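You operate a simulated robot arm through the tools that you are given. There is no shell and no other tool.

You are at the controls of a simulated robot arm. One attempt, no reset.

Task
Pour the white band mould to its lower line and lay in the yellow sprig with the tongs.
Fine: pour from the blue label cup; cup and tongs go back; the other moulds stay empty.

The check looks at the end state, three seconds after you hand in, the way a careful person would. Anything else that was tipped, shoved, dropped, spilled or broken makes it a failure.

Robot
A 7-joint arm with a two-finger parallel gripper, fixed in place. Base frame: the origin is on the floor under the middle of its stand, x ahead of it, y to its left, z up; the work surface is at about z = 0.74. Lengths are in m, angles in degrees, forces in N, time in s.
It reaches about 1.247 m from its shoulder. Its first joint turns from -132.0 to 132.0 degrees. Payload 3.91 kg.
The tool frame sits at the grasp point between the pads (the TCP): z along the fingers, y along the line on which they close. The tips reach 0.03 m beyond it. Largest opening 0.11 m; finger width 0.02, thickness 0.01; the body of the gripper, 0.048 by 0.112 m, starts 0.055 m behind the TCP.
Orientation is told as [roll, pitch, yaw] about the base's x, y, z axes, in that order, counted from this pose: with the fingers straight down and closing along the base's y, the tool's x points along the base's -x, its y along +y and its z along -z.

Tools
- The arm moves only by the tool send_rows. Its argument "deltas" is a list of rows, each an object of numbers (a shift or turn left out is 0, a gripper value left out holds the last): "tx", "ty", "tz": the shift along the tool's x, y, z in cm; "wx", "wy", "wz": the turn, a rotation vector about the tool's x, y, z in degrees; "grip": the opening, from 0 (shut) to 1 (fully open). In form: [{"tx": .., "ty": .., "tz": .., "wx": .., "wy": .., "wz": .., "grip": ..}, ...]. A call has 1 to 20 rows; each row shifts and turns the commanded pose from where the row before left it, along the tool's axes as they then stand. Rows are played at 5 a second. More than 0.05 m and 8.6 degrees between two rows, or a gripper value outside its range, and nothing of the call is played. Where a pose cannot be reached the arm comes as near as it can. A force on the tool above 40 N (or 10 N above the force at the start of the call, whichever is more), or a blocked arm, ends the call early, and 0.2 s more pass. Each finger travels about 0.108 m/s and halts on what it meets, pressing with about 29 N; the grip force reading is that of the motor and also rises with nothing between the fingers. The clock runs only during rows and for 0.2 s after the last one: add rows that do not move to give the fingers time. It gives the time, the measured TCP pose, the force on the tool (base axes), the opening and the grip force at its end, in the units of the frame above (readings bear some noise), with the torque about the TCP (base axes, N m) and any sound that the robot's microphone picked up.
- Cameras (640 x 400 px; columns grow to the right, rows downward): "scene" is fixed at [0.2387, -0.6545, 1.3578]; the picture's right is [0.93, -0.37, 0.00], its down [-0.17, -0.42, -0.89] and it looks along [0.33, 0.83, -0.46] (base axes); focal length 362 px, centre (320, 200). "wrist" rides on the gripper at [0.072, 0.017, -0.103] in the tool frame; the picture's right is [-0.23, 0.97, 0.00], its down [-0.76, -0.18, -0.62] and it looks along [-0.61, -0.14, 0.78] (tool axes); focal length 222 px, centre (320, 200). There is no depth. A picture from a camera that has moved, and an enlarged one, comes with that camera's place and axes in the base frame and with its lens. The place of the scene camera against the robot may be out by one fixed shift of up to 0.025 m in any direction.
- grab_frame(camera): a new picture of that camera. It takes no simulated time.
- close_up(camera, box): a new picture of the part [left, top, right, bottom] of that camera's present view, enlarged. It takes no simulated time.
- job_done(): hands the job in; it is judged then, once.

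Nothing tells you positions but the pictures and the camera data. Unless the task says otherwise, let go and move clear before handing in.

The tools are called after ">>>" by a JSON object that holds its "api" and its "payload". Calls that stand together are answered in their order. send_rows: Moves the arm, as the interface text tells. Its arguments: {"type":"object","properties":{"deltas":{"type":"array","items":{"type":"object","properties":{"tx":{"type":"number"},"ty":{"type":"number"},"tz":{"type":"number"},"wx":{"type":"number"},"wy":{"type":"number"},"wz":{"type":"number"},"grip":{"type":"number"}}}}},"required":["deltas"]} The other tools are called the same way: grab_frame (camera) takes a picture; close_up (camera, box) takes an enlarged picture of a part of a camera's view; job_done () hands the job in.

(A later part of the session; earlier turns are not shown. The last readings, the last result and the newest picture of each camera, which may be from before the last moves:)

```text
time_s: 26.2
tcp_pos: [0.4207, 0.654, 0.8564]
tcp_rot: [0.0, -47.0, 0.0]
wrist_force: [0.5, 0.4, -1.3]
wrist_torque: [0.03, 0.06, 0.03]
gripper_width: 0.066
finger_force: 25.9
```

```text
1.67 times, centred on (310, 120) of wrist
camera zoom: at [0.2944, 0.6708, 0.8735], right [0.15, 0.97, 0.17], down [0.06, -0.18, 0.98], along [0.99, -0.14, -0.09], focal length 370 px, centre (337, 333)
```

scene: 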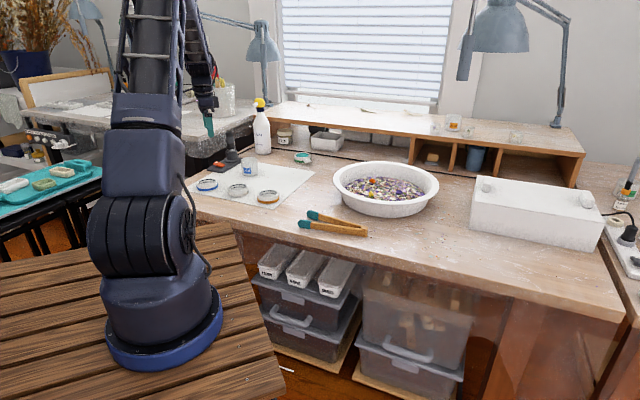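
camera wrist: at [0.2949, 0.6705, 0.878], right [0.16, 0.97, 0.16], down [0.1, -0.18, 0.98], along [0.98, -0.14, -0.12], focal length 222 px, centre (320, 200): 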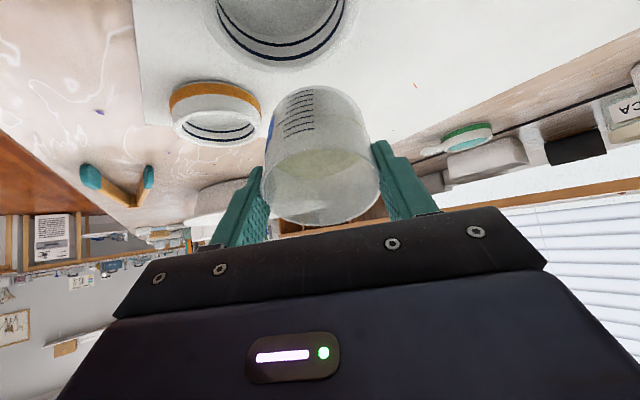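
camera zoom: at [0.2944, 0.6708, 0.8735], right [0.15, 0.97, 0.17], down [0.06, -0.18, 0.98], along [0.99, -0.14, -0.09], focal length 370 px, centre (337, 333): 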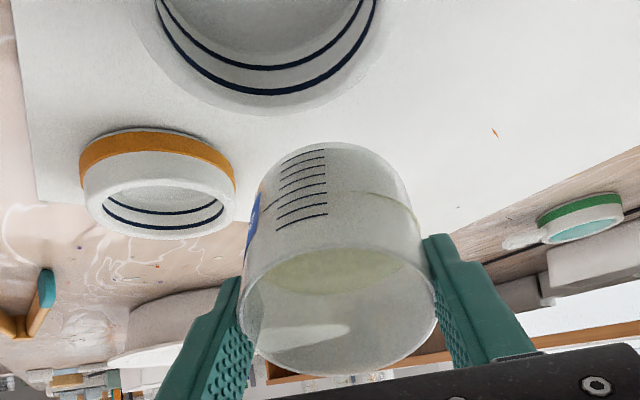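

No flow at a tool tilt of 47°. Continuing the slow tilt.

>>> {"api": "send_rows", "payload": {"deltas": [{"wy": -1}, {"wy": -1}, {}, {}]}}

>>> {"api": "close_up", "payload": {"camera": "scene", "box": [216, 150, 272, 202]}}

>>> {"api": "close_up", "payload": {"camera": "wrist", "box": [200, 0, 420, 240]}}

```text
time_s: 27.2
tcp_pos: [0.4201, 0.6553, 0.8557]
tcp_rot: [0.0, -49.0, 0.0]
wrist_force: [0.5, 0.5, -1.6]
wrist_torque: [0.02, 0.02, 0.0]
gripper_width: 0.0662
finger_force: 26.2
```

```text
7.69 times, centred on (244, 176) of scene
camera zoom: at [0.2387, -0.6545, 1.3578], right [0.93, -0.37, 0.0], down [-0.17, -0.42, -0.89], along [0.33, 0.83, -0.46], focal length 2781 px, centre (905, 385)
```

zoom: 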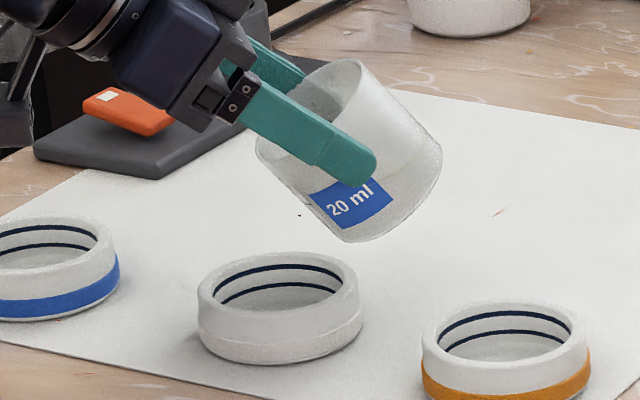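

```text
1.67 times, centred on (310, 120) of wrist
camera zoom: at [0.2937, 0.6708, 0.8692], right [0.15, 0.97, 0.17], down [0.03, -0.18, 0.98], along [0.99, -0.14, -0.05], focal length 370 px, centre (337, 333)
```

zoom: 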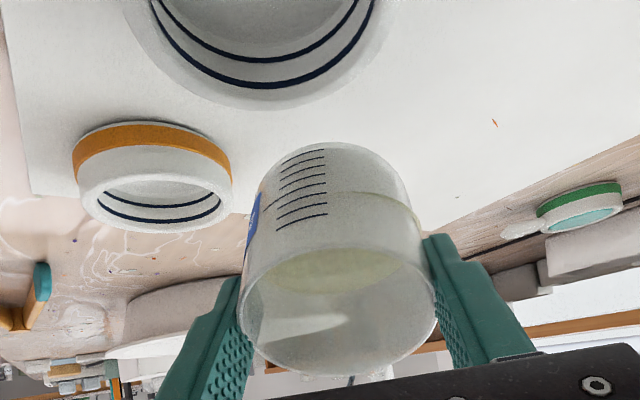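

Through the translucent wall the level looks about half the cup height, so flow should begin near 48° of true tilt. Continuing in small steps.

>>> {"api": "send_rows", "payload": {"deltas": [{"wy": -1}, {"wy": -1}, {}, {}]}}

>>> {"api": "close_up", "payload": {"camera": "scene", "box": [216, 150, 272, 202]}}

>>> {"api": "close_up", "payload": {"camera": "wrist", "box": [200, 0, 420, 240]}}

```text
time_s: 28.2
tcp_pos: [0.4196, 0.6564, 0.8561]
tcp_rot: [-0.1, -51.0, 0.0]
wrist_force: [0.1, 0.8, -1.5]
wrist_torque: [0.03, 0.04, -0.01]
gripper_width: 0.0659
finger_force: 25.7
```

```text
7.69 times, centred on (244, 176) of scene
camera zoom: at [0.2387, -0.6545, 1.3578], right [0.93, -0.37, 0.0], down [-0.17, -0.42, -0.89], along [0.33, 0.83, -0.46], focal length 2781 px, centre (905, 385)
```

zoom: 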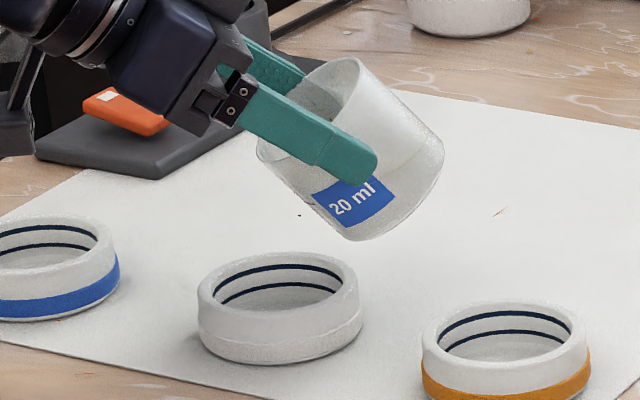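

```text
1.67 times, centred on (310, 120) of wrist
camera zoom: at [0.2932, 0.6707, 0.8649], right [0.14, 0.97, 0.18], down [-0.01, -0.18, 0.98], along [0.99, -0.14, -0.02], focal length 370 px, centre (337, 333)
```

zoom: 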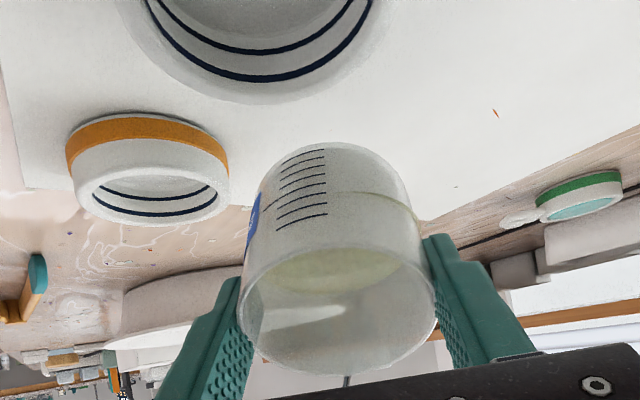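

Nothing poured yet. Another 2° step.

>>> {"api": "send_rows", "payload": {"deltas": [{"wy": -1}, {"wy": -1}, {}, {}]}}

>>> {"api": "close_up", "payload": {"camera": "scene", "box": [216, 150, 272, 202]}}

```text
time_s: 29.2
tcp_pos: [0.4206, 0.6552, 0.857]
tcp_rot: [-0.1, -52.9, 0.0]
wrist_force: [-0.5, -0.2, -0.6]
wrist_torque: [0.03, 0.01, 0.02]
gripper_width: 0.0662
finger_force: 25.8
```

```text
7.69 times, centred on (244, 176) of scene
camera zoom: at [0.2387, -0.6545, 1.3578], right [0.93, -0.37, 0.0], down [-0.17, -0.42, -0.89], along [0.33, 0.83, -0.46], focal length 2781 px, centre (905, 385)
```

zoom: 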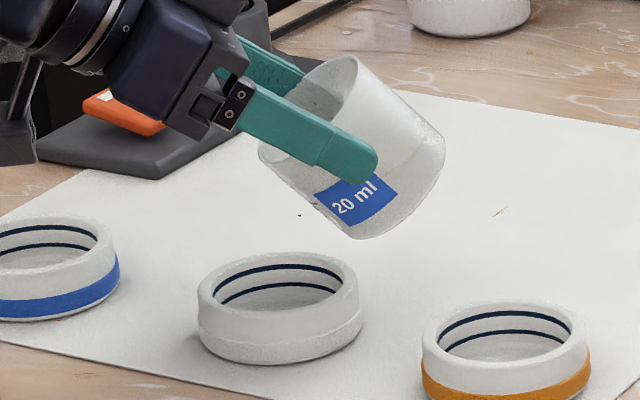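

I'll zoom in on the cup to judge where the liquid is relative to the lip.

>>> {"api": "close_up", "payload": {"camera": "scene", "box": [232, 155, 264, 183]}}

>>> {"api": "close_up", "payload": {"camera": "wrist", "box": [250, 70, 400, 230]}}

```text
14.29 times, centred on (248, 169) of scene
camera zoom: at [0.2387, -0.6545, 1.3578], right [0.93, -0.37, 0.0], down [-0.17, -0.42, -0.89], along [0.33, 0.83, -0.46], focal length 5164 px, centre (1349, 643)
```

zoom: 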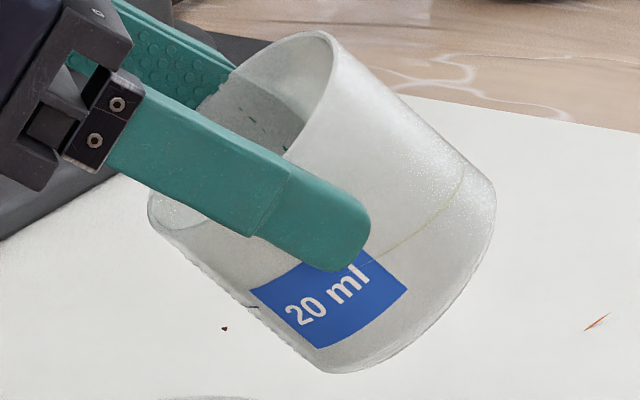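

```text
2.50 times, centred on (325, 150) of wrist
camera zoom: at [0.2931, 0.6711, 0.8604], right [0.14, 0.97, 0.18], down [-0.04, -0.18, 0.98], along [0.99, -0.14, 0.01], focal length 555 px, centre (308, 325)
```

zoom: 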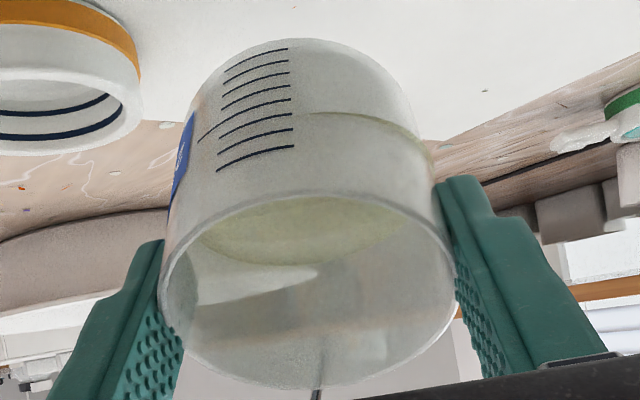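

The liquid surface does tilt inside the cup. It stands at about 65% of the height on the lip side and about 18% on the far side. I'll wait a moment to see whether it is lagging from viscosity.

>>> {"api": "send_rows", "payload": {"deltas": [{}, {}, {}, {}, {}, {}, {}, {}]}}

>>> {"api": "close_up", "payload": {"camera": "scene", "box": [232, 155, 264, 183]}}

>>> {"api": "close_up", "payload": {"camera": "wrist", "box": [250, 70, 400, 230]}}

```text
time_s: 31.0
tcp_pos: [0.4194, 0.6549, 0.8564]
tcp_rot: [0.0, -53.0, -0.1]
wrist_force: [0.4, 0.2, -0.9]
wrist_torque: [0.0, 0.02, 0.02]
gripper_width: 0.0658
finger_force: 26.4
```

```text
14.29 times, centred on (248, 169) of scene
camera zoom: at [0.2387, -0.6545, 1.3578], right [0.93, -0.37, 0.0], down [-0.17, -0.42, -0.89], along [0.33, 0.83, -0.46], focal length 5164 px, centre (1349, 643)
```

zoom: 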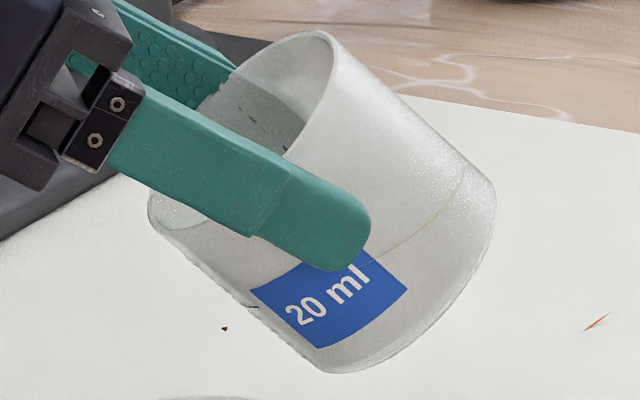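

```text
2.50 times, centred on (325, 150) of wrist
camera zoom: at [0.2931, 0.6711, 0.8604], right [0.14, 0.97, 0.18], down [-0.04, -0.18, 0.98], along [0.99, -0.14, 0.01], focal length 555 px, centre (308, 325)
```

zoom: 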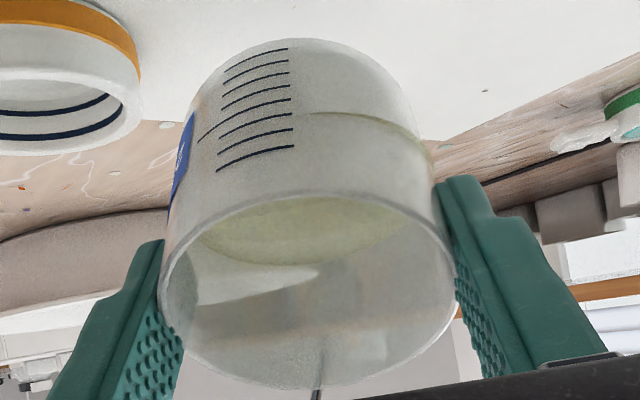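

It hasn't changed, so there's no lag. I'll continue the slow tilt, checking the mould at each step.

>>> {"api": "send_rows", "payload": {"deltas": [{"wy": -1}, {"wy": -1}, {}, {}]}}

>>> {"api": "close_up", "payload": {"camera": "scene", "box": [216, 150, 272, 202]}}

```text
time_s: 32.0
tcp_pos: [0.4205, 0.6557, 0.8554]
tcp_rot: [-0.1, -55.0, -0.1]
wrist_force: [-0.3, -0.7, -0.8]
wrist_torque: [0.0, 0.05, 0.0]
gripper_width: 0.066
finger_force: 25.7
```

```text
7.69 times, centred on (244, 176) of scene
camera zoom: at [0.2387, -0.6545, 1.3578], right [0.93, -0.37, 0.0], down [-0.17, -0.42, -0.89], along [0.33, 0.83, -0.46], focal length 2781 px, centre (905, 385)
```

zoom: 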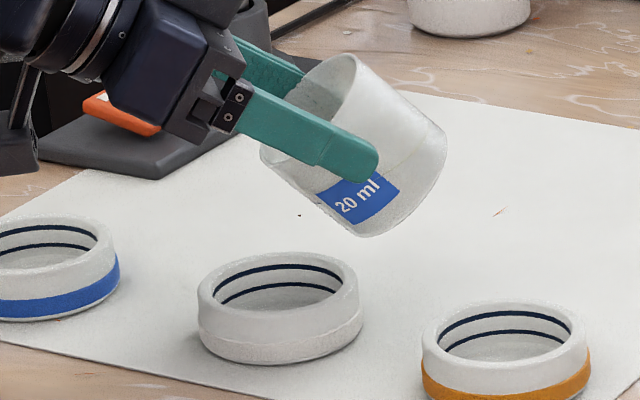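

Nothing yet at 55°. Next step.

>>> {"api": "send_rows", "payload": {"deltas": [{"wy": -1}, {"wy": -1}, {}, {}]}}

>>> {"api": "close_up", "payload": {"camera": "scene", "box": [216, 150, 272, 202]}}

```text
time_s: 33.0
tcp_pos: [0.42, 0.6554, 0.8569]
tcp_rot: [0.0, -57.0, 0.1]
wrist_force: [-0.2, 0.1, -1.8]
wrist_torque: [0.0, 0.01, 0.01]
gripper_width: 0.0661
finger_force: 25.8
```

```text
7.69 times, centred on (244, 176) of scene
camera zoom: at [0.2387, -0.6545, 1.3578], right [0.93, -0.37, 0.0], down [-0.17, -0.42, -0.89], along [0.33, 0.83, -0.46], focal length 2781 px, centre (905, 385)
```

zoom: 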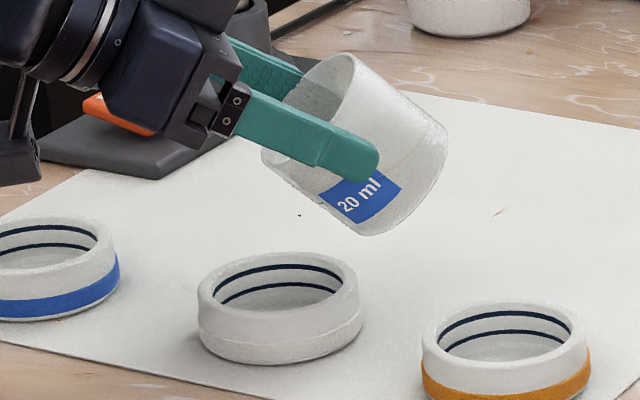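

Still no flow. Continuing.

>>> {"api": "send_rows", "payload": {"deltas": [{"wy": -1}, {"wy": -1}, {}, {}]}}

>>> {"api": "close_up", "payload": {"camera": "scene", "box": [216, 150, 272, 202]}}

>>> {"api": "close_up", "payload": {"camera": "wrist", "box": [200, 0, 420, 240]}}

```text
time_s: 34.0
tcp_pos: [0.4207, 0.6544, 0.8557]
tcp_rot: [0.1, -59.0, 0.0]
wrist_force: [0.1, -0.6, -0.5]
wrist_torque: [0.02, 0.03, -0.04]
gripper_width: 0.0658
finger_force: 26.6
```

```text
7.69 times, centred on (244, 176) of scene
camera zoom: at [0.2387, -0.6545, 1.3578], right [0.93, -0.37, 0.0], down [-0.17, -0.42, -0.89], along [0.33, 0.83, -0.46], focal length 2781 px, centre (905, 385)
```

zoom: 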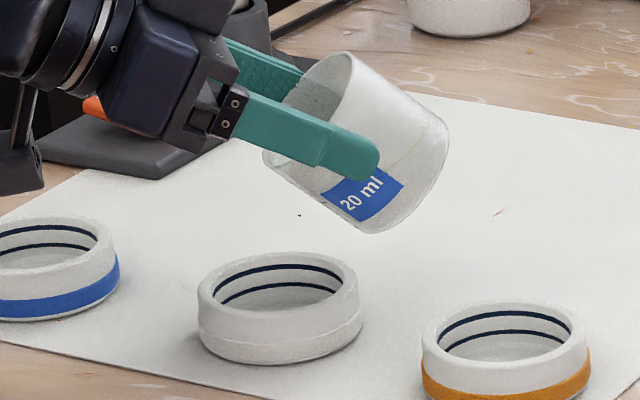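

```text
1.67 times, centred on (310, 120) of wrist
camera zoom: at [0.2933, 0.6709, 0.8471], right [0.12, 0.97, 0.19], down [-0.14, -0.18, 0.97], along [0.98, -0.14, 0.12], focal length 370 px, centre (337, 333)
```

zoom: 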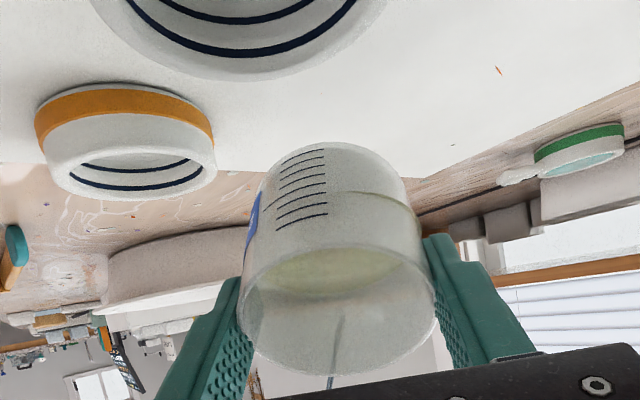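

The liquid disc is simply drawn fixed to the cup, with the level at about 45% of the height, so the expected onset is a true tilt near 48–50°. That's close now, so I'll go in 1° steps.

>>> {"api": "send_rows", "payload": {"deltas": [{"wy": -1}, {}, {}, {}]}}

>>> {"api": "close_up", "payload": {"camera": "scene", "box": [216, 150, 272, 202]}}

```text
time_s: 35.0
tcp_pos: [0.4207, 0.6555, 0.856]
tcp_rot: [0.0, -60.0, 0.1]
wrist_force: [0.1, -0.2, -1.3]
wrist_torque: [-0.03, 0.04, 0.0]
gripper_width: 0.0658
finger_force: 26.0
```

```text
7.69 times, centred on (244, 176) of scene
camera zoom: at [0.2387, -0.6545, 1.3578], right [0.93, -0.37, 0.0], down [-0.17, -0.42, -0.89], along [0.33, 0.83, -0.46], focal length 2781 px, centre (905, 385)
```

zoom: 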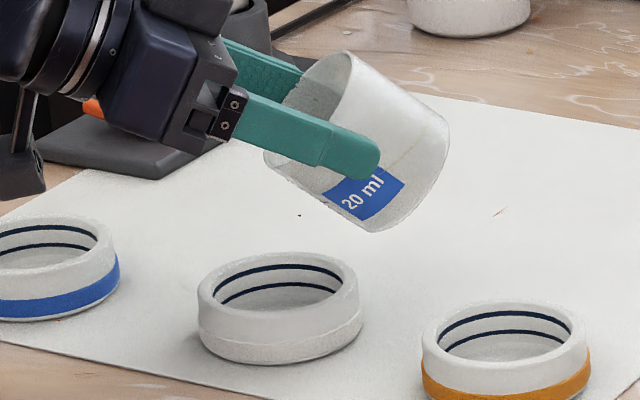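

The lip is well centred above the mould. Continuing in 1° steps.

>>> {"api": "send_rows", "payload": {"deltas": [{"wy": -1}, {}, {}]}}

>>> {"api": "close_up", "payload": {"camera": "scene", "box": [216, 150, 272, 202]}}

```text
time_s: 35.8
tcp_pos: [0.4208, 0.6559, 0.8561]
tcp_rot: [0.0, -60.8, -0.1]
wrist_force: [-0.2, -0.1, -2.0]
wrist_torque: [0.03, 0.06, 0.0]
gripper_width: 0.0659
finger_force: 26.2
```

```text
7.69 times, centred on (244, 176) of scene
camera zoom: at [0.2387, -0.6545, 1.3578], right [0.93, -0.37, 0.0], down [-0.17, -0.42, -0.89], along [0.33, 0.83, -0.46], focal length 2781 px, centre (905, 385)
```

zoom: 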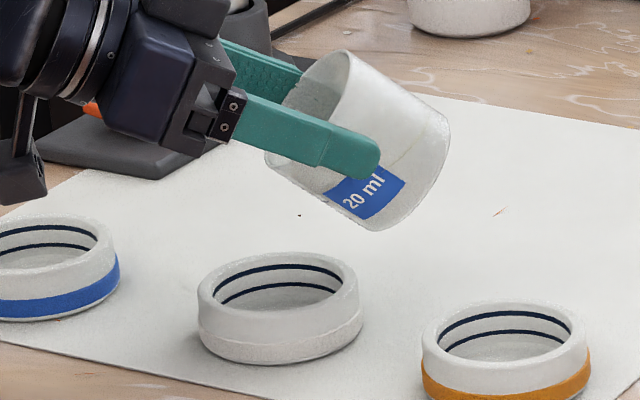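

No flow at 61°. Stepping on.

>>> {"api": "send_rows", "payload": {"deltas": [{"wy": -1}, {}, {"wy": -1}, {}, {}]}}

>>> {"api": "close_up", "payload": {"camera": "scene", "box": [216, 150, 272, 202]}}

```text
time_s: 37.0
tcp_pos: [0.4212, 0.6552, 0.8556]
tcp_rot: [0.0, -63.0, -0.1]
wrist_force: [-0.8, -0.3, -1.7]
wrist_torque: [0.01, 0.02, 0.01]
gripper_width: 0.0661
finger_force: 26.0
```

```text
7.69 times, centred on (244, 176) of scene
camera zoom: at [0.2387, -0.6545, 1.3578], right [0.93, -0.37, 0.0], down [-0.17, -0.42, -0.89], along [0.33, 0.83, -0.46], focal length 2781 px, centre (905, 385)
```

zoom: 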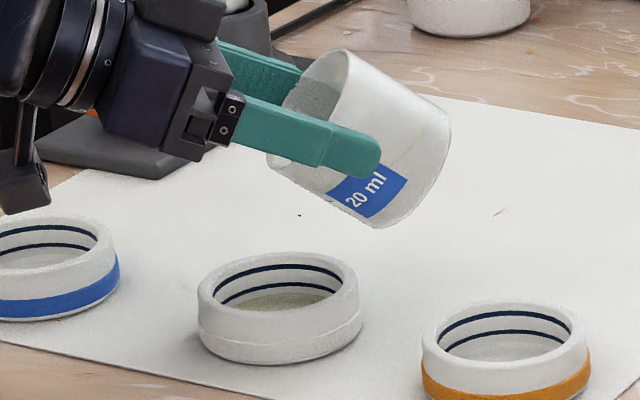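

Liquid is now in the white mould. Zooming to read the level.

>>> {"api": "close_up", "payload": {"camera": "scene", "box": [222, 178, 254, 198]}}

>>> {"api": "close_up", "payload": {"camera": "wrist", "box": [200, 0, 420, 240]}}

```text
16.00 times, centred on (238, 188) of scene
camera zoom: at [0.2387, -0.6545, 1.3578], right [0.93, -0.37, 0.0], down [-0.17, -0.42, -0.89], along [0.33, 0.83, -0.46], focal length 5784 px, centre (1632, 392)
```

zoom: 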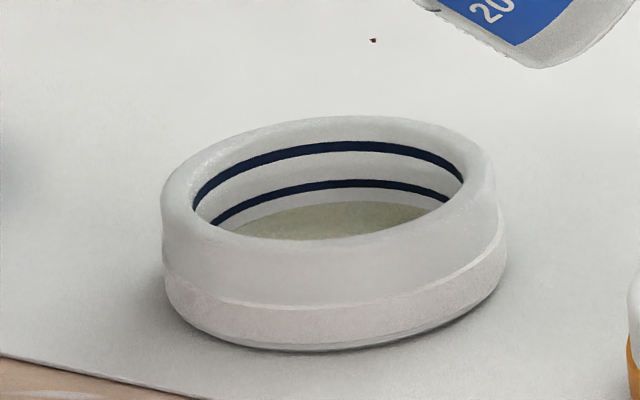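

```text
1.67 times, centred on (310, 120) of wrist
camera zoom: at [0.2944, 0.6707, 0.8385], right [0.1, 0.97, 0.2], down [-0.21, -0.18, 0.96], along [0.97, -0.14, 0.19], focal length 370 px, centre (337, 333)
```

zoom: 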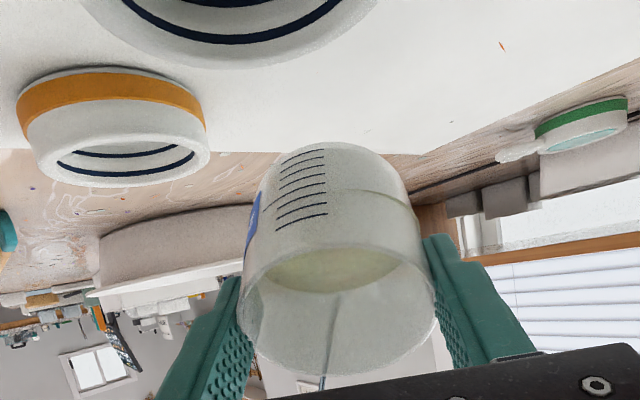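

The level is still well below the lower line, which is about 4–5 mm higher. I'll hold the tilt briefly to see whether it is still flowing.

>>> {"api": "send_rows", "payload": {"deltas": [{}, {}]}}

>>> {"api": "close_up", "payload": {"camera": "scene", "box": [222, 178, 254, 198]}}

```text
time_s: 37.6
tcp_pos: [0.4212, 0.6549, 0.8562]
tcp_rot: [0.0, -62.9, 0.1]
wrist_force: [-0.5, -0.6, -1.3]
wrist_torque: [-0.01, 0.05, 0.0]
gripper_width: 0.0658
finger_force: 26.2
```

```text
16.00 times, centred on (238, 188) of scene
camera zoom: at [0.2387, -0.6545, 1.3578], right [0.93, -0.37, 0.0], down [-0.17, -0.42, -0.89], along [0.33, 0.83, -0.46], focal length 5784 px, centre (1632, 392)
```

zoom: 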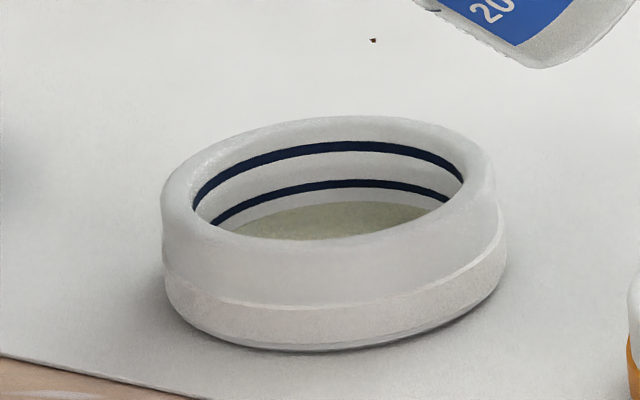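

The flow has nearly settled at this tilt, so a degree at a time gives good control. Adding 1°.

>>> {"api": "send_rows", "payload": {"deltas": [{"wy": -1}, {}, {}]}}

>>> {"api": "close_up", "payload": {"camera": "scene", "box": [222, 178, 254, 198]}}

```text
time_s: 38.4
tcp_pos: [0.4202, 0.6556, 0.8559]
tcp_rot: [0.0, -64.1, 0.0]
wrist_force: [0.3, -0.4, -1.7]
wrist_torque: [-0.03, 0.06, -0.01]
gripper_width: 0.066
finger_force: 26.4
```

```text
16.00 times, centred on (238, 188) of scene
camera zoom: at [0.2387, -0.6545, 1.3578], right [0.93, -0.37, 0.0], down [-0.17, -0.42, -0.89], along [0.33, 0.83, -0.46], focal length 5784 px, centre (1632, 392)
```

zoom: 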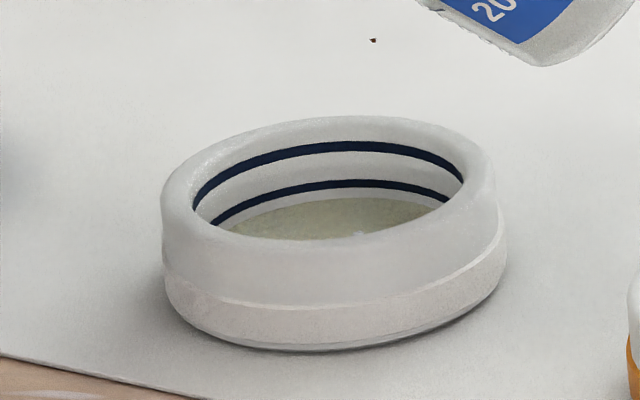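

Rising by about 4 px per degree; I can see the stream landing inside the mould. Adding another degree.

>>> {"api": "send_rows", "payload": {"deltas": [{"wy": -1}, {}, {}]}}

>>> {"api": "close_up", "payload": {"camera": "scene", "box": [222, 178, 254, 198]}}

>>> {"api": "close_up", "payload": {"camera": "scene", "box": [216, 150, 272, 202]}}

```text
time_s: 39.2
tcp_pos: [0.422, 0.6549, 0.8564]
tcp_rot: [0.0, -65.0, 0.0]
wrist_force: [0.2, -0.4, -1.0]
wrist_torque: [0.04, 0.03, 0.0]
gripper_width: 0.0659
finger_force: 25.8
```

```text
16.00 times, centred on (238, 188) of scene
camera zoom: at [0.2387, -0.6545, 1.3578], right [0.93, -0.37, 0.0], down [-0.17, -0.42, -0.89], along [0.33, 0.83, -0.46], focal length 5784 px, centre (1632, 392)
```

zoom: 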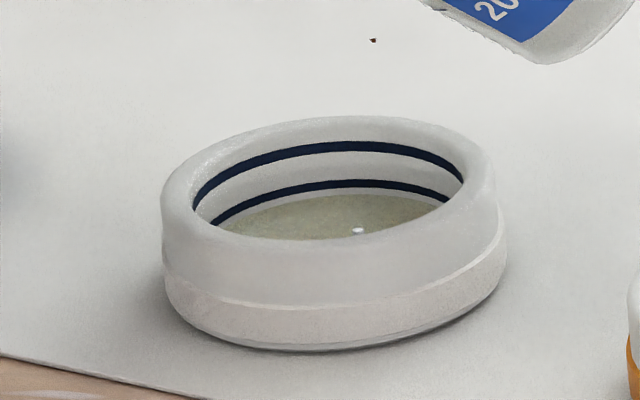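

```text
7.69 times, centred on (244, 176) of scene
camera zoom: at [0.2387, -0.6545, 1.3578], right [0.93, -0.37, 0.0], down [-0.17, -0.42, -0.89], along [0.33, 0.83, -0.46], focal length 2781 px, centre (905, 385)
```

zoom: 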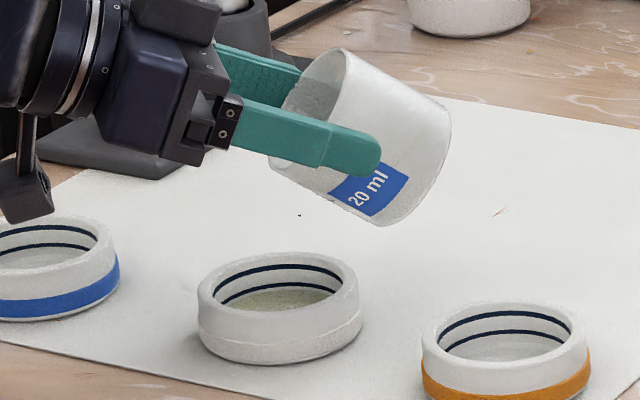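

Level is now just below the lower line. Another 1°.

>>> {"api": "send_rows", "payload": {"deltas": [{"wy": -1}, {}, {}]}}

>>> {"api": "close_up", "payload": {"camera": "scene", "box": [226, 180, 250, 195]}}

```text
time_s: 40.0
tcp_pos: [0.4204, 0.6551, 0.8555]
tcp_rot: [0.0, -66.0, 0.0]
wrist_force: [-1.0, 0.0, -0.9]
wrist_torque: [-0.01, 0.04, -0.02]
gripper_width: 0.0661
finger_force: 26.1
```

```text
16.00 times, centred on (238, 188) of scene
camera zoom: at [0.2387, -0.6545, 1.3578], right [0.93, -0.37, 0.0], down [-0.17, -0.42, -0.89], along [0.33, 0.83, -0.46], focal length 5784 px, centre (1632, 400)
```

zoom: 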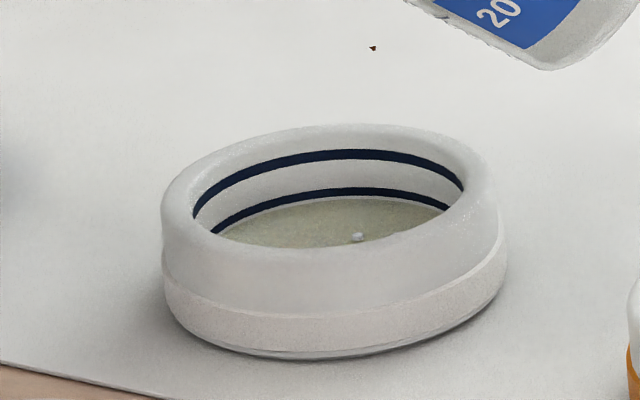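

The surface has reached the lower edge of the lower line. I'll hold to see whether any flow continues before deciding on the last bit.

>>> {"api": "send_rows", "payload": {"deltas": [{}, {}, {}]}}

>>> {"api": "close_up", "payload": {"camera": "scene", "box": [230, 182, 246, 192]}}

```text
time_s: 40.8
tcp_pos: [0.4195, 0.6546, 0.8558]
tcp_rot: [0.1, -66.0, 0.0]
wrist_force: [0.3, 0.6, -1.3]
wrist_torque: [0.02, 0.06, 0.0]
gripper_width: 0.0661
finger_force: 26.3
```

```text
16.00 times, centred on (238, 187) of scene
camera zoom: at [0.2387, -0.6545, 1.3578], right [0.93, -0.37, 0.0], down [-0.17, -0.42, -0.89], along [0.33, 0.83, -0.46], focal length 5784 px, centre (1632, 408)
```

zoom: 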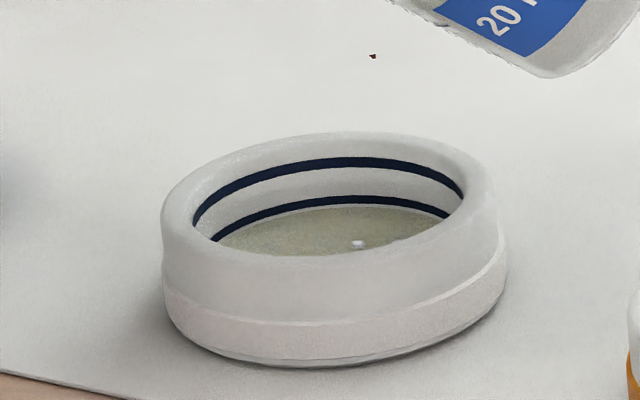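

The surface is a hair under the line, with about 1–1.5 mm to go to its middle. One more degree, then I'll tilt back.

>>> {"api": "send_rows", "payload": {"deltas": [{"wy": -1}, {}, {}]}}

>>> {"api": "close_up", "payload": {"camera": "scene", "box": [230, 182, 246, 192]}}

```text
time_s: 41.6
tcp_pos: [0.4202, 0.6546, 0.8557]
tcp_rot: [-0.1, -67.0, -0.1]
wrist_force: [-0.7, 0.3, -0.5]
wrist_torque: [-0.02, 0.03, 0.01]
gripper_width: 0.066
finger_force: 26.3
```

```text
16.00 times, centred on (238, 187) of scene
camera zoom: at [0.2387, -0.6545, 1.3578], right [0.93, -0.37, 0.0], down [-0.17, -0.42, -0.89], along [0.33, 0.83, -0.46], focal length 5784 px, centre (1632, 408)
```

zoom: 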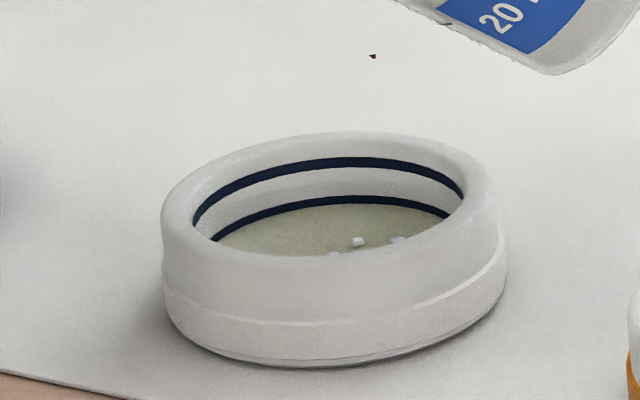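

The surface now touches the line's lower part. A last small 0.7° nudge, then a check.

>>> {"api": "send_rows", "payload": {"deltas": [{"wy": -0.7}, {}, {}]}}

>>> {"api": "close_up", "payload": {"camera": "scene", "box": [230, 182, 246, 192]}}

```text
time_s: 42.4
tcp_pos: [0.4203, 0.6548, 0.8557]
tcp_rot: [0.0, -67.7, 0.0]
wrist_force: [-0.3, -0.1, -1.4]
wrist_torque: [0.0, 0.05, -0.01]
gripper_width: 0.0661
finger_force: 25.9
```

```text
16.00 times, centred on (238, 187) of scene
camera zoom: at [0.2387, -0.6545, 1.3578], right [0.93, -0.37, 0.0], down [-0.17, -0.42, -0.89], along [0.33, 0.83, -0.46], focal length 5784 px, centre (1632, 408)
```

zoom: 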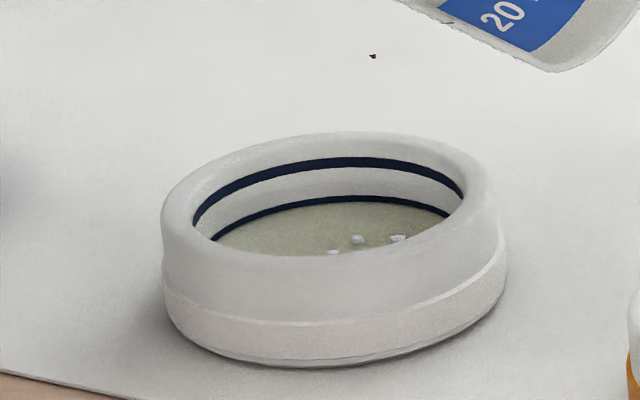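

The surface now sits within the lower line, so that's enough. Tilting back smoothly to stop the flow, toward cup-upright at about 12° of tool tilt.

>>> {"api": "send_rows", "payload": {"deltas": [{"wy": 3}, {"wy": 5}, {"wy": 5}, {"wy": 5}, {"wy": 5}, {"wy": 4}, {"wy": 4}, {"wy": 4}, {"wy": 4}, {"wy": 4}, {"wy": 4}, {"wy": 3}, {"wy": 3}, {"wy": 2}, {}, {}]}}

>>> {"api": "close_up", "payload": {"camera": "scene", "box": [216, 145, 272, 202]}}

>>> {"api": "close_up", "payload": {"camera": "scene", "box": [230, 182, 246, 192]}}

>>> {"api": "grab_frame", "payload": {"camera": "wrist"}}

```text
time_s: 45.8
tcp_pos: [0.4211, 0.6542, 0.8568]
tcp_rot: [0.0, -12.6, 0.0]
wrist_force: [0.1, -0.1, -0.6]
wrist_torque: [0.01, 0.04, -0.02]
gripper_width: 0.0661
finger_force: 26.5
```

```text
7.02 times, centred on (244, 174) of scene
camera zoom: at [0.2387, -0.6545, 1.3578], right [0.93, -0.37, 0.0], down [-0.17, -0.42, -0.89], along [0.33, 0.83, -0.46], focal length 2537 px, centre (853, 386)
```

zoom: 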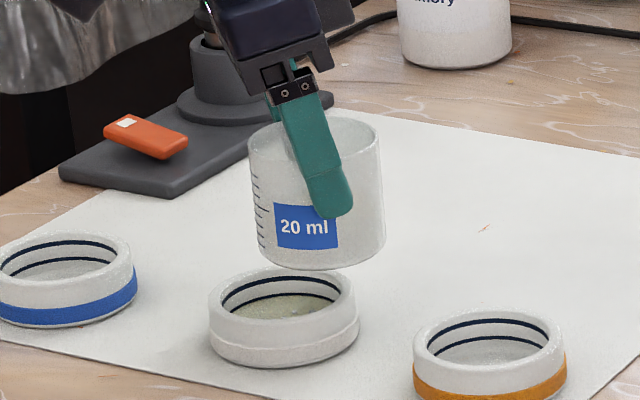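

```text
16.00 times, centred on (238, 187) of scene
camera zoom: at [0.2387, -0.6545, 1.3578], right [0.93, -0.37, 0.0], down [-0.17, -0.42, -0.89], along [0.33, 0.83, -0.46], focal length 5784 px, centre (1632, 408)
```

zoom: 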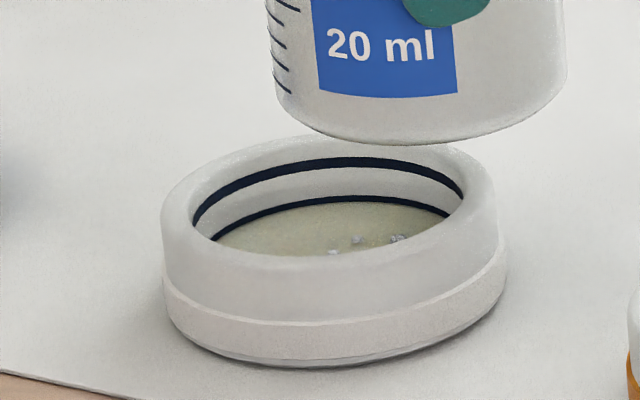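

```text
taken
camera wrist: at [0.3261, 0.6706, 0.941], right [0.22, 0.97, 0.05], down [0.61, -0.18, 0.78], along [0.76, -0.14, -0.63], focal length 222 px, centre (320, 200)
```

wrist: 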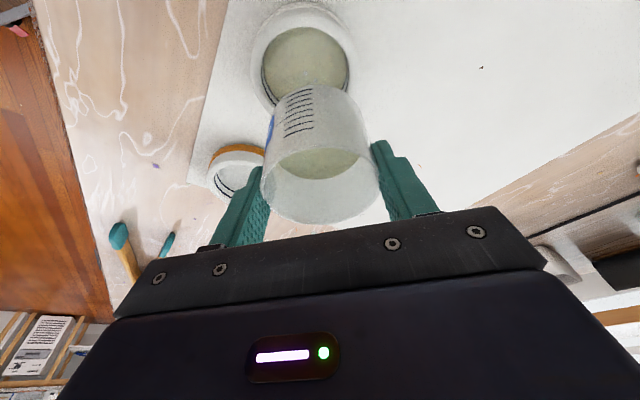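

The level sits right at the lower line and the cup is upright again with nothing spilled. I'll lift a bit and carry it back to its home spot at about (0.478, 0.833).

>>> {"api": "send_rows", "payload": {"deltas": [{"tx": -0.11, "tz": -0.49}, {"tx": -0.22, "tz": -0.98}, {"tx": -0.22, "tz": -0.98}, {"tx": -0.11, "tz": -0.49}, {"tx": -0.15, "ty": 0.5, "tz": 0.03}, {"tx": -0.35, "ty": 1.1, "tz": 0.08}, {"tx": -0.5, "ty": 1.6, "tz": 0.11}, {"tx": -0.6, "ty": 1.8, "tz": 0.13}, {"tx": -0.6, "ty": 1.9, "tz": 0.14}, {"tx": -0.65, "ty": 2.0, "tz": 0.15}, {"tx": -0.65, "ty": 2.0, "tz": 0.15}, {"tx": -0.6, "ty": 1.9, "tz": 0.14}, {"tx": -0.6, "ty": 1.8, "tz": 0.13}, {"tx": -0.5, "ty": 1.6, "tz": 0.11}, {"tx": -0.35, "ty": 1.1, "tz": 0.08}, {"tx": -0.15, "ty": 0.5, "tz": 0.03}, {}, {}]}}

>>> {"api": "close_up", "payload": {"camera": "scene", "box": [190, 120, 290, 200]}}

>>> {"api": "grab_frame", "payload": {"camera": "wrist"}}

```text
time_s: 49.6
tcp_pos: [0.4783, 0.8345, 0.8851]
tcp_rot: [-0.1, -12.7, 0.0]
wrist_force: [0.5, 0.2, -0.5]
wrist_torque: [-0.02, -0.02, 0.0]
gripper_width: 0.066
finger_force: 25.4
```

```text
5.00 times, centred on (240, 160) of scene
camera zoom: at [0.2387, -0.6545, 1.3578], right [0.93, -0.37, 0.0], down [-0.17, -0.42, -0.89], along [0.33, 0.83, -0.46], focal length 1808 px, centre (720, 400)
```

zoom: 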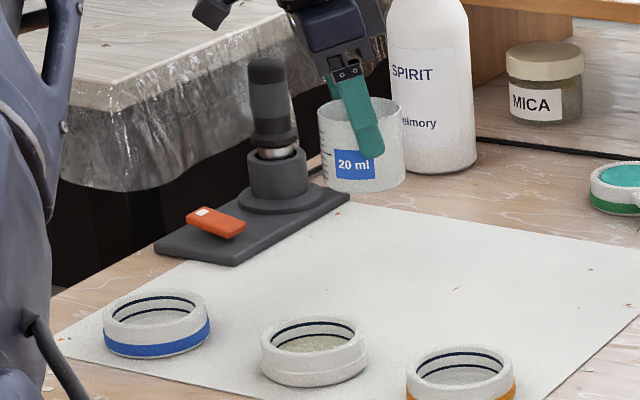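

```text
taken
camera wrist: at [0.3842, 0.8495, 0.9708], right [0.22, 0.97, 0.05], down [0.61, -0.18, 0.78], along [0.76, -0.14, -0.63], focal length 222 px, centre (320, 200)
```

wrist: 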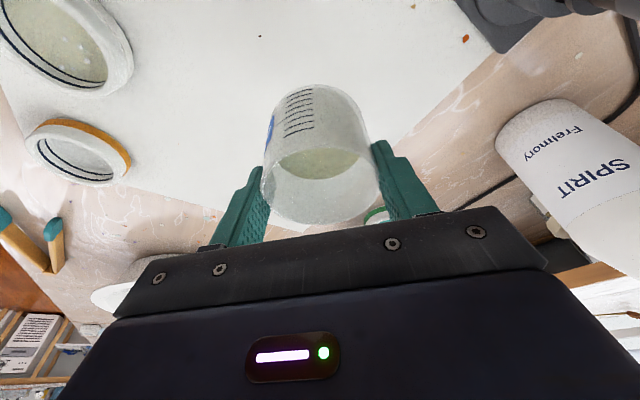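

Cup is back above its spot. Lowering to just above the mat first.

>>> {"api": "send_rows", "payload": {"deltas": [{"tx": 0.1, "ty": -0.1, "tz": 0.8}, {"tx": 0.3, "ty": -0.15, "tz": 1.5}, {"tx": 0.33, "tz": 1.5}, {"tx": 0.33, "tz": 1.5}, {"tx": 0.2, "tz": 0.8}, {"tx": 0.1, "tz": 0.43}, {}, {}]}}

>>> {"api": "close_up", "payload": {"camera": "scene", "box": [225, 145, 275, 185]}}

>>> {"api": "grab_frame", "payload": {"camera": "wrist"}}

```text
time_s: 51.4
tcp_pos: [0.481, 0.8306, 0.8208]
tcp_rot: [0.0, -12.8, 0.0]
wrist_force: [-0.7, -0.4, -1.7]
wrist_torque: [-0.03, 0.02, 0.0]
gripper_width: 0.0661
finger_force: 26.0
```

```text
10.00 times, centred on (250, 165) of scene
camera zoom: at [0.2387, -0.6545, 1.3578], right [0.93, -0.37, 0.0], down [-0.17, -0.42, -0.89], along [0.33, 0.83, -0.46], focal length 3615 px, centre (1020, 550)
```

zoom: 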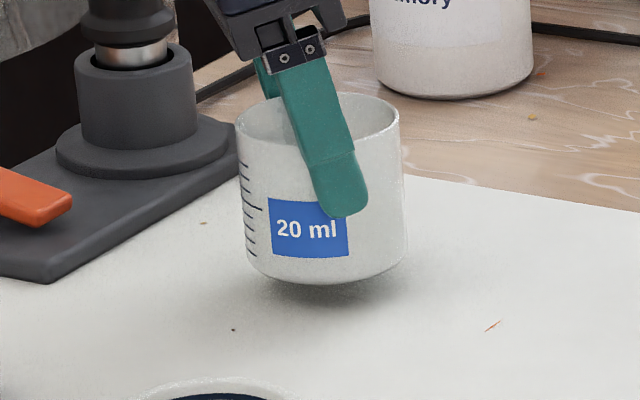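

```text
taken
camera wrist: at [0.3856, 0.8463, 0.9043], right [0.22, 0.97, 0.05], down [0.61, -0.18, 0.78], along [0.76, -0.14, -0.63], focal length 222 px, centre (320, 200)
```

wrist: 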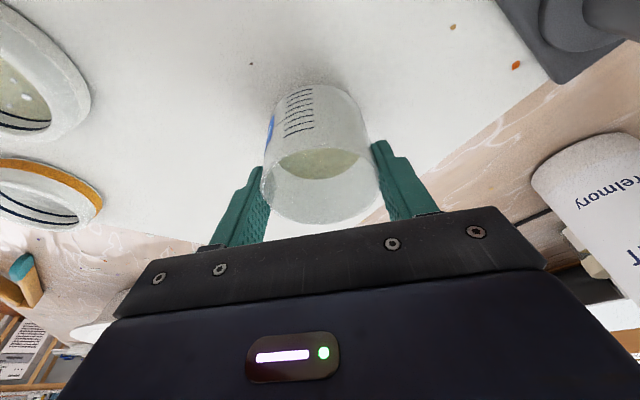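

The hovering cup is about 1.3 cm above the mat and within 2–3 mm of its original place. I'll trim the tilt by 1° and the position by 2 mm, then lower gently until contact.

>>> {"api": "send_rows", "payload": {"deltas": [{"tx": 0.2, "wy": -1}, {"tx": 0.11, "tz": 0.45}, {"tx": 0.09, "tz": 0.4}, {}, {}]}}

>>> {"api": "close_up", "payload": {"camera": "scene", "box": [225, 145, 275, 185]}}

```text
time_s: 52.6
tcp_pos: [0.4778, 0.8311, 0.8116]
tcp_rot: [0.0, -13.6, 0.1]
wrist_force: [-0.4, -1.2, -0.4]
wrist_torque: [0.01, 0.01, 0.05]
gripper_width: 0.0661
finger_force: 26.4
```

```text
10.00 times, centred on (250, 165) of scene
camera zoom: at [0.2387, -0.6545, 1.3578], right [0.93, -0.37, 0.0], down [-0.17, -0.42, -0.89], along [0.33, 0.83, -0.46], focal length 3615 px, centre (1020, 550)
```

zoom: 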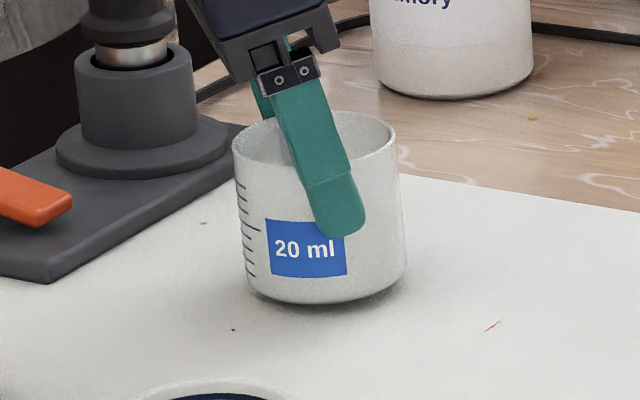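

Almost down, about 3 mm to go. Lowering in small steps and watching force.

>>> {"api": "send_rows", "payload": {"deltas": [{"tx": 0.035, "tz": 0.15}, {"tx": 0.035, "tz": 0.15}, {}, {}]}}

>>> {"api": "close_up", "payload": {"camera": "scene", "box": [225, 145, 275, 185]}}

```text
time_s: 53.6
tcp_pos: [0.4783, 0.8305, 0.8075]
tcp_rot: [0.0, -13.6, 0.1]
wrist_force: [0.7, 0.7, -0.3]
wrist_torque: [-0.02, 0.01, -0.01]
gripper_width: 0.0659
finger_force: 26.2
```

```text
10.00 times, centred on (250, 165) of scene
camera zoom: at [0.2387, -0.6545, 1.3578], right [0.93, -0.37, 0.0], down [-0.17, -0.42, -0.89], along [0.33, 0.83, -0.46], focal length 3615 px, centre (1020, 550)
```

zoom: 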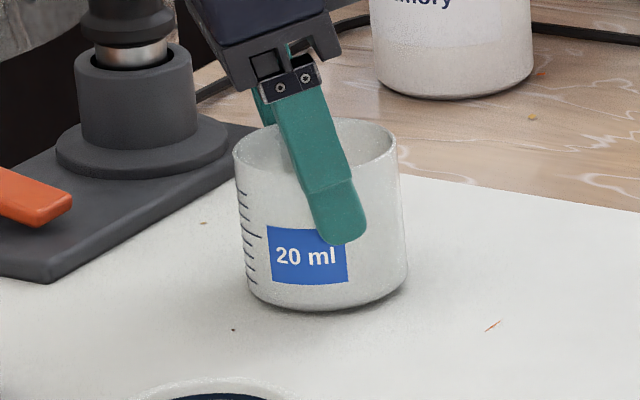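

Practically touching. Another 1–2 mm to confirm contact.

>>> {"api": "send_rows", "payload": {"deltas": [{"tx": 0.024, "tz": 0.1}, {}, {}]}}

```text
time_s: 54.4
tcp_pos: [0.4781, 0.8299, 0.8064]
tcp_rot: [0.1, -13.7, 0.0]
wrist_force: [-0.4, -0.4, -1.9]
wrist_torque: [0.0, 0.03, -0.02]
gripper_width: 0.0661
finger_force: 25.4
```

>>> {"api": "send_rows", "payload": {"deltas": [{"tx": 0.024, "tz": 0.1}, {"tx": 0.012, "tz": 0.05}, {}, {}]}}

>>> {"api": "close_up", "payload": {"camera": "scene", "box": [225, 145, 275, 185]}}

```text
time_s: 55.4
tcp_pos: [0.4781, 0.8301, 0.8049]
tcp_rot: [0.1, -13.7, -0.1]
wrist_force: [0.6, -2.1, 6.9]
wrist_torque: [-0.16, 0.22, 0.02]
gripper_width: 0.0659
finger_force: 26.3
```

```text
10.00 times, centred on (250, 165) of scene
camera zoom: at [0.2387, -0.6545, 1.3578], right [0.93, -0.37, 0.0], down [-0.17, -0.42, -0.89], along [0.33, 0.83, -0.46], focal length 3615 px, centre (1020, 550)
```

zoom: 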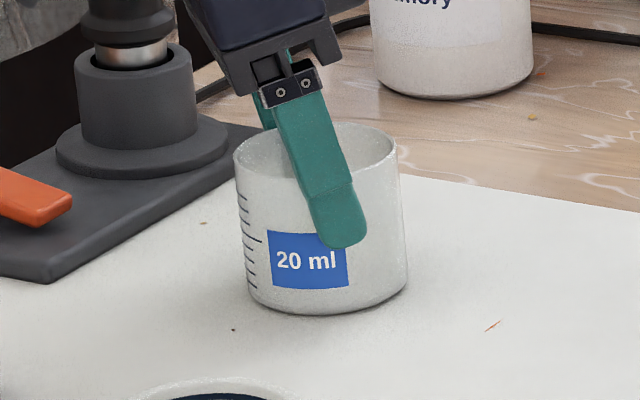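

Contact is confirmed at 7 N, so the cup is standing on the mat. Easing up slightly, then opening the fingers gradually.

>>> {"api": "send_rows", "payload": {"deltas": [{"tx": -0.012, "tz": -0.05}, {"grip": 0.58}, {"grip": 0.61}, {"grip": 0.65}, {"grip": 0.72}, {"grip": 0.82}, {"grip": 0.95}, {"grip": 1.0}, {}, {}]}}

>>> {"api": "close_up", "payload": {"camera": "scene", "box": [225, 145, 275, 185]}}

>>> {"api": "grab_frame", "payload": {"camera": "wrist"}}

```text
time_s: 57.6
tcp_pos: [0.4782, 0.8306, 0.8058]
tcp_rot: [0.1, -13.8, 0.0]
wrist_force: [0.2, 0.0, -0.4]
wrist_torque: [0.01, 0.04, 0.0]
gripper_width: 0.1101
finger_force: 0.1
```

```text
10.00 times, centred on (250, 165) of scene
camera zoom: at [0.2387, -0.6545, 1.3578], right [0.93, -0.37, 0.0], down [-0.17, -0.42, -0.89], along [0.33, 0.83, -0.46], focal length 3615 px, centre (1020, 550)
```

zoom: 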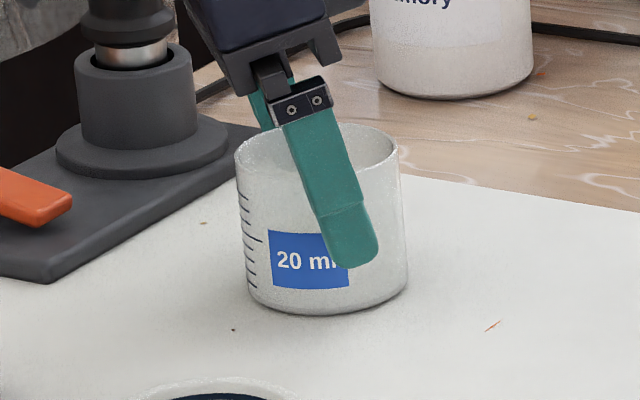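

```text
taken
camera wrist: at [0.3819, 0.846, 0.8884], right [0.22, 0.97, 0.05], down [0.59, -0.18, 0.79], along [0.77, -0.14, -0.62], focal length 222 px, centre (320, 200)
```

wrist: 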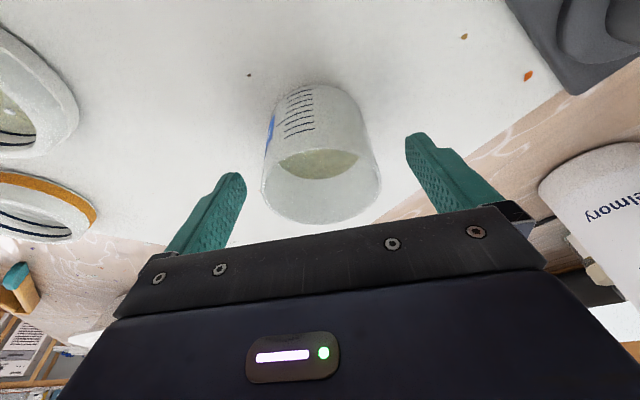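

The cup stands on its spot and the fingers are clear of it. Retreating up along the fingers, then straightening the tool.

>>> {"api": "send_rows", "payload": {"deltas": [{"tz": -1.0}, {"tz": -2.0}, {"tz": -2.5}, {"tz": -2.5}, {"tz": -2.5}, {"tz": -2.5}, {"tz": -2.0}, {"tz": -2.0}, {"wy": 4}, {"wy": 5}, {"wy": 4.7}, {}]}}

>>> {"api": "close_up", "payload": {"camera": "scene", "box": [185, 120, 305, 210]}}

>>> {"api": "grab_frame", "payload": {"camera": "wrist"}}

```text
time_s: 60.2
tcp_pos: [0.437, 0.8311, 0.9714]
tcp_rot: [0.0, -0.1, 0.1]
wrist_force: [-0.3, 0.2, 0.7]
wrist_torque: [0.01, -0.01, -0.03]
gripper_width: 0.11
finger_force: 0.1
```

```text
4.44 times, centred on (245, 165) of scene
camera zoom: at [0.2387, -0.6545, 1.3578], right [0.93, -0.37, 0.0], down [-0.17, -0.42, -0.89], along [0.33, 0.83, -0.46], focal length 1607 px, centre (653, 356)
```

zoom: 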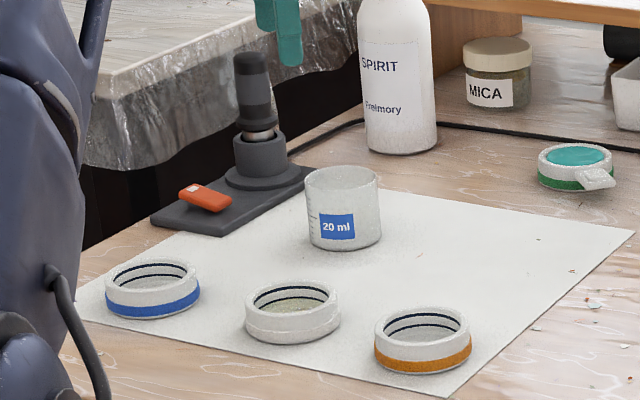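

```text
taken
camera wrist: at [0.3642, 0.8463, 1.074], right [0.23, 0.97, 0.0], down [0.76, -0.18, 0.62], along [0.61, -0.14, -0.78], focal length 222 px, centre (320, 200)
```

wrist: 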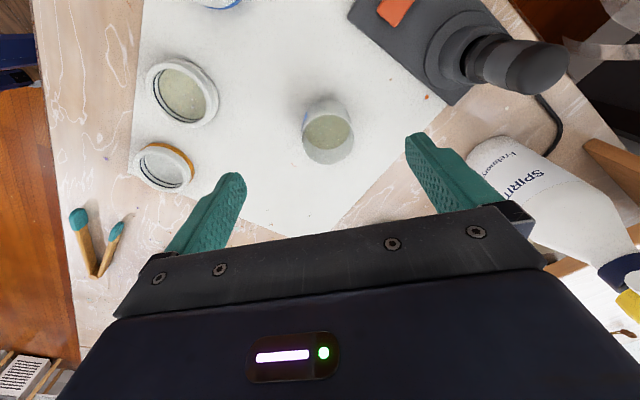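

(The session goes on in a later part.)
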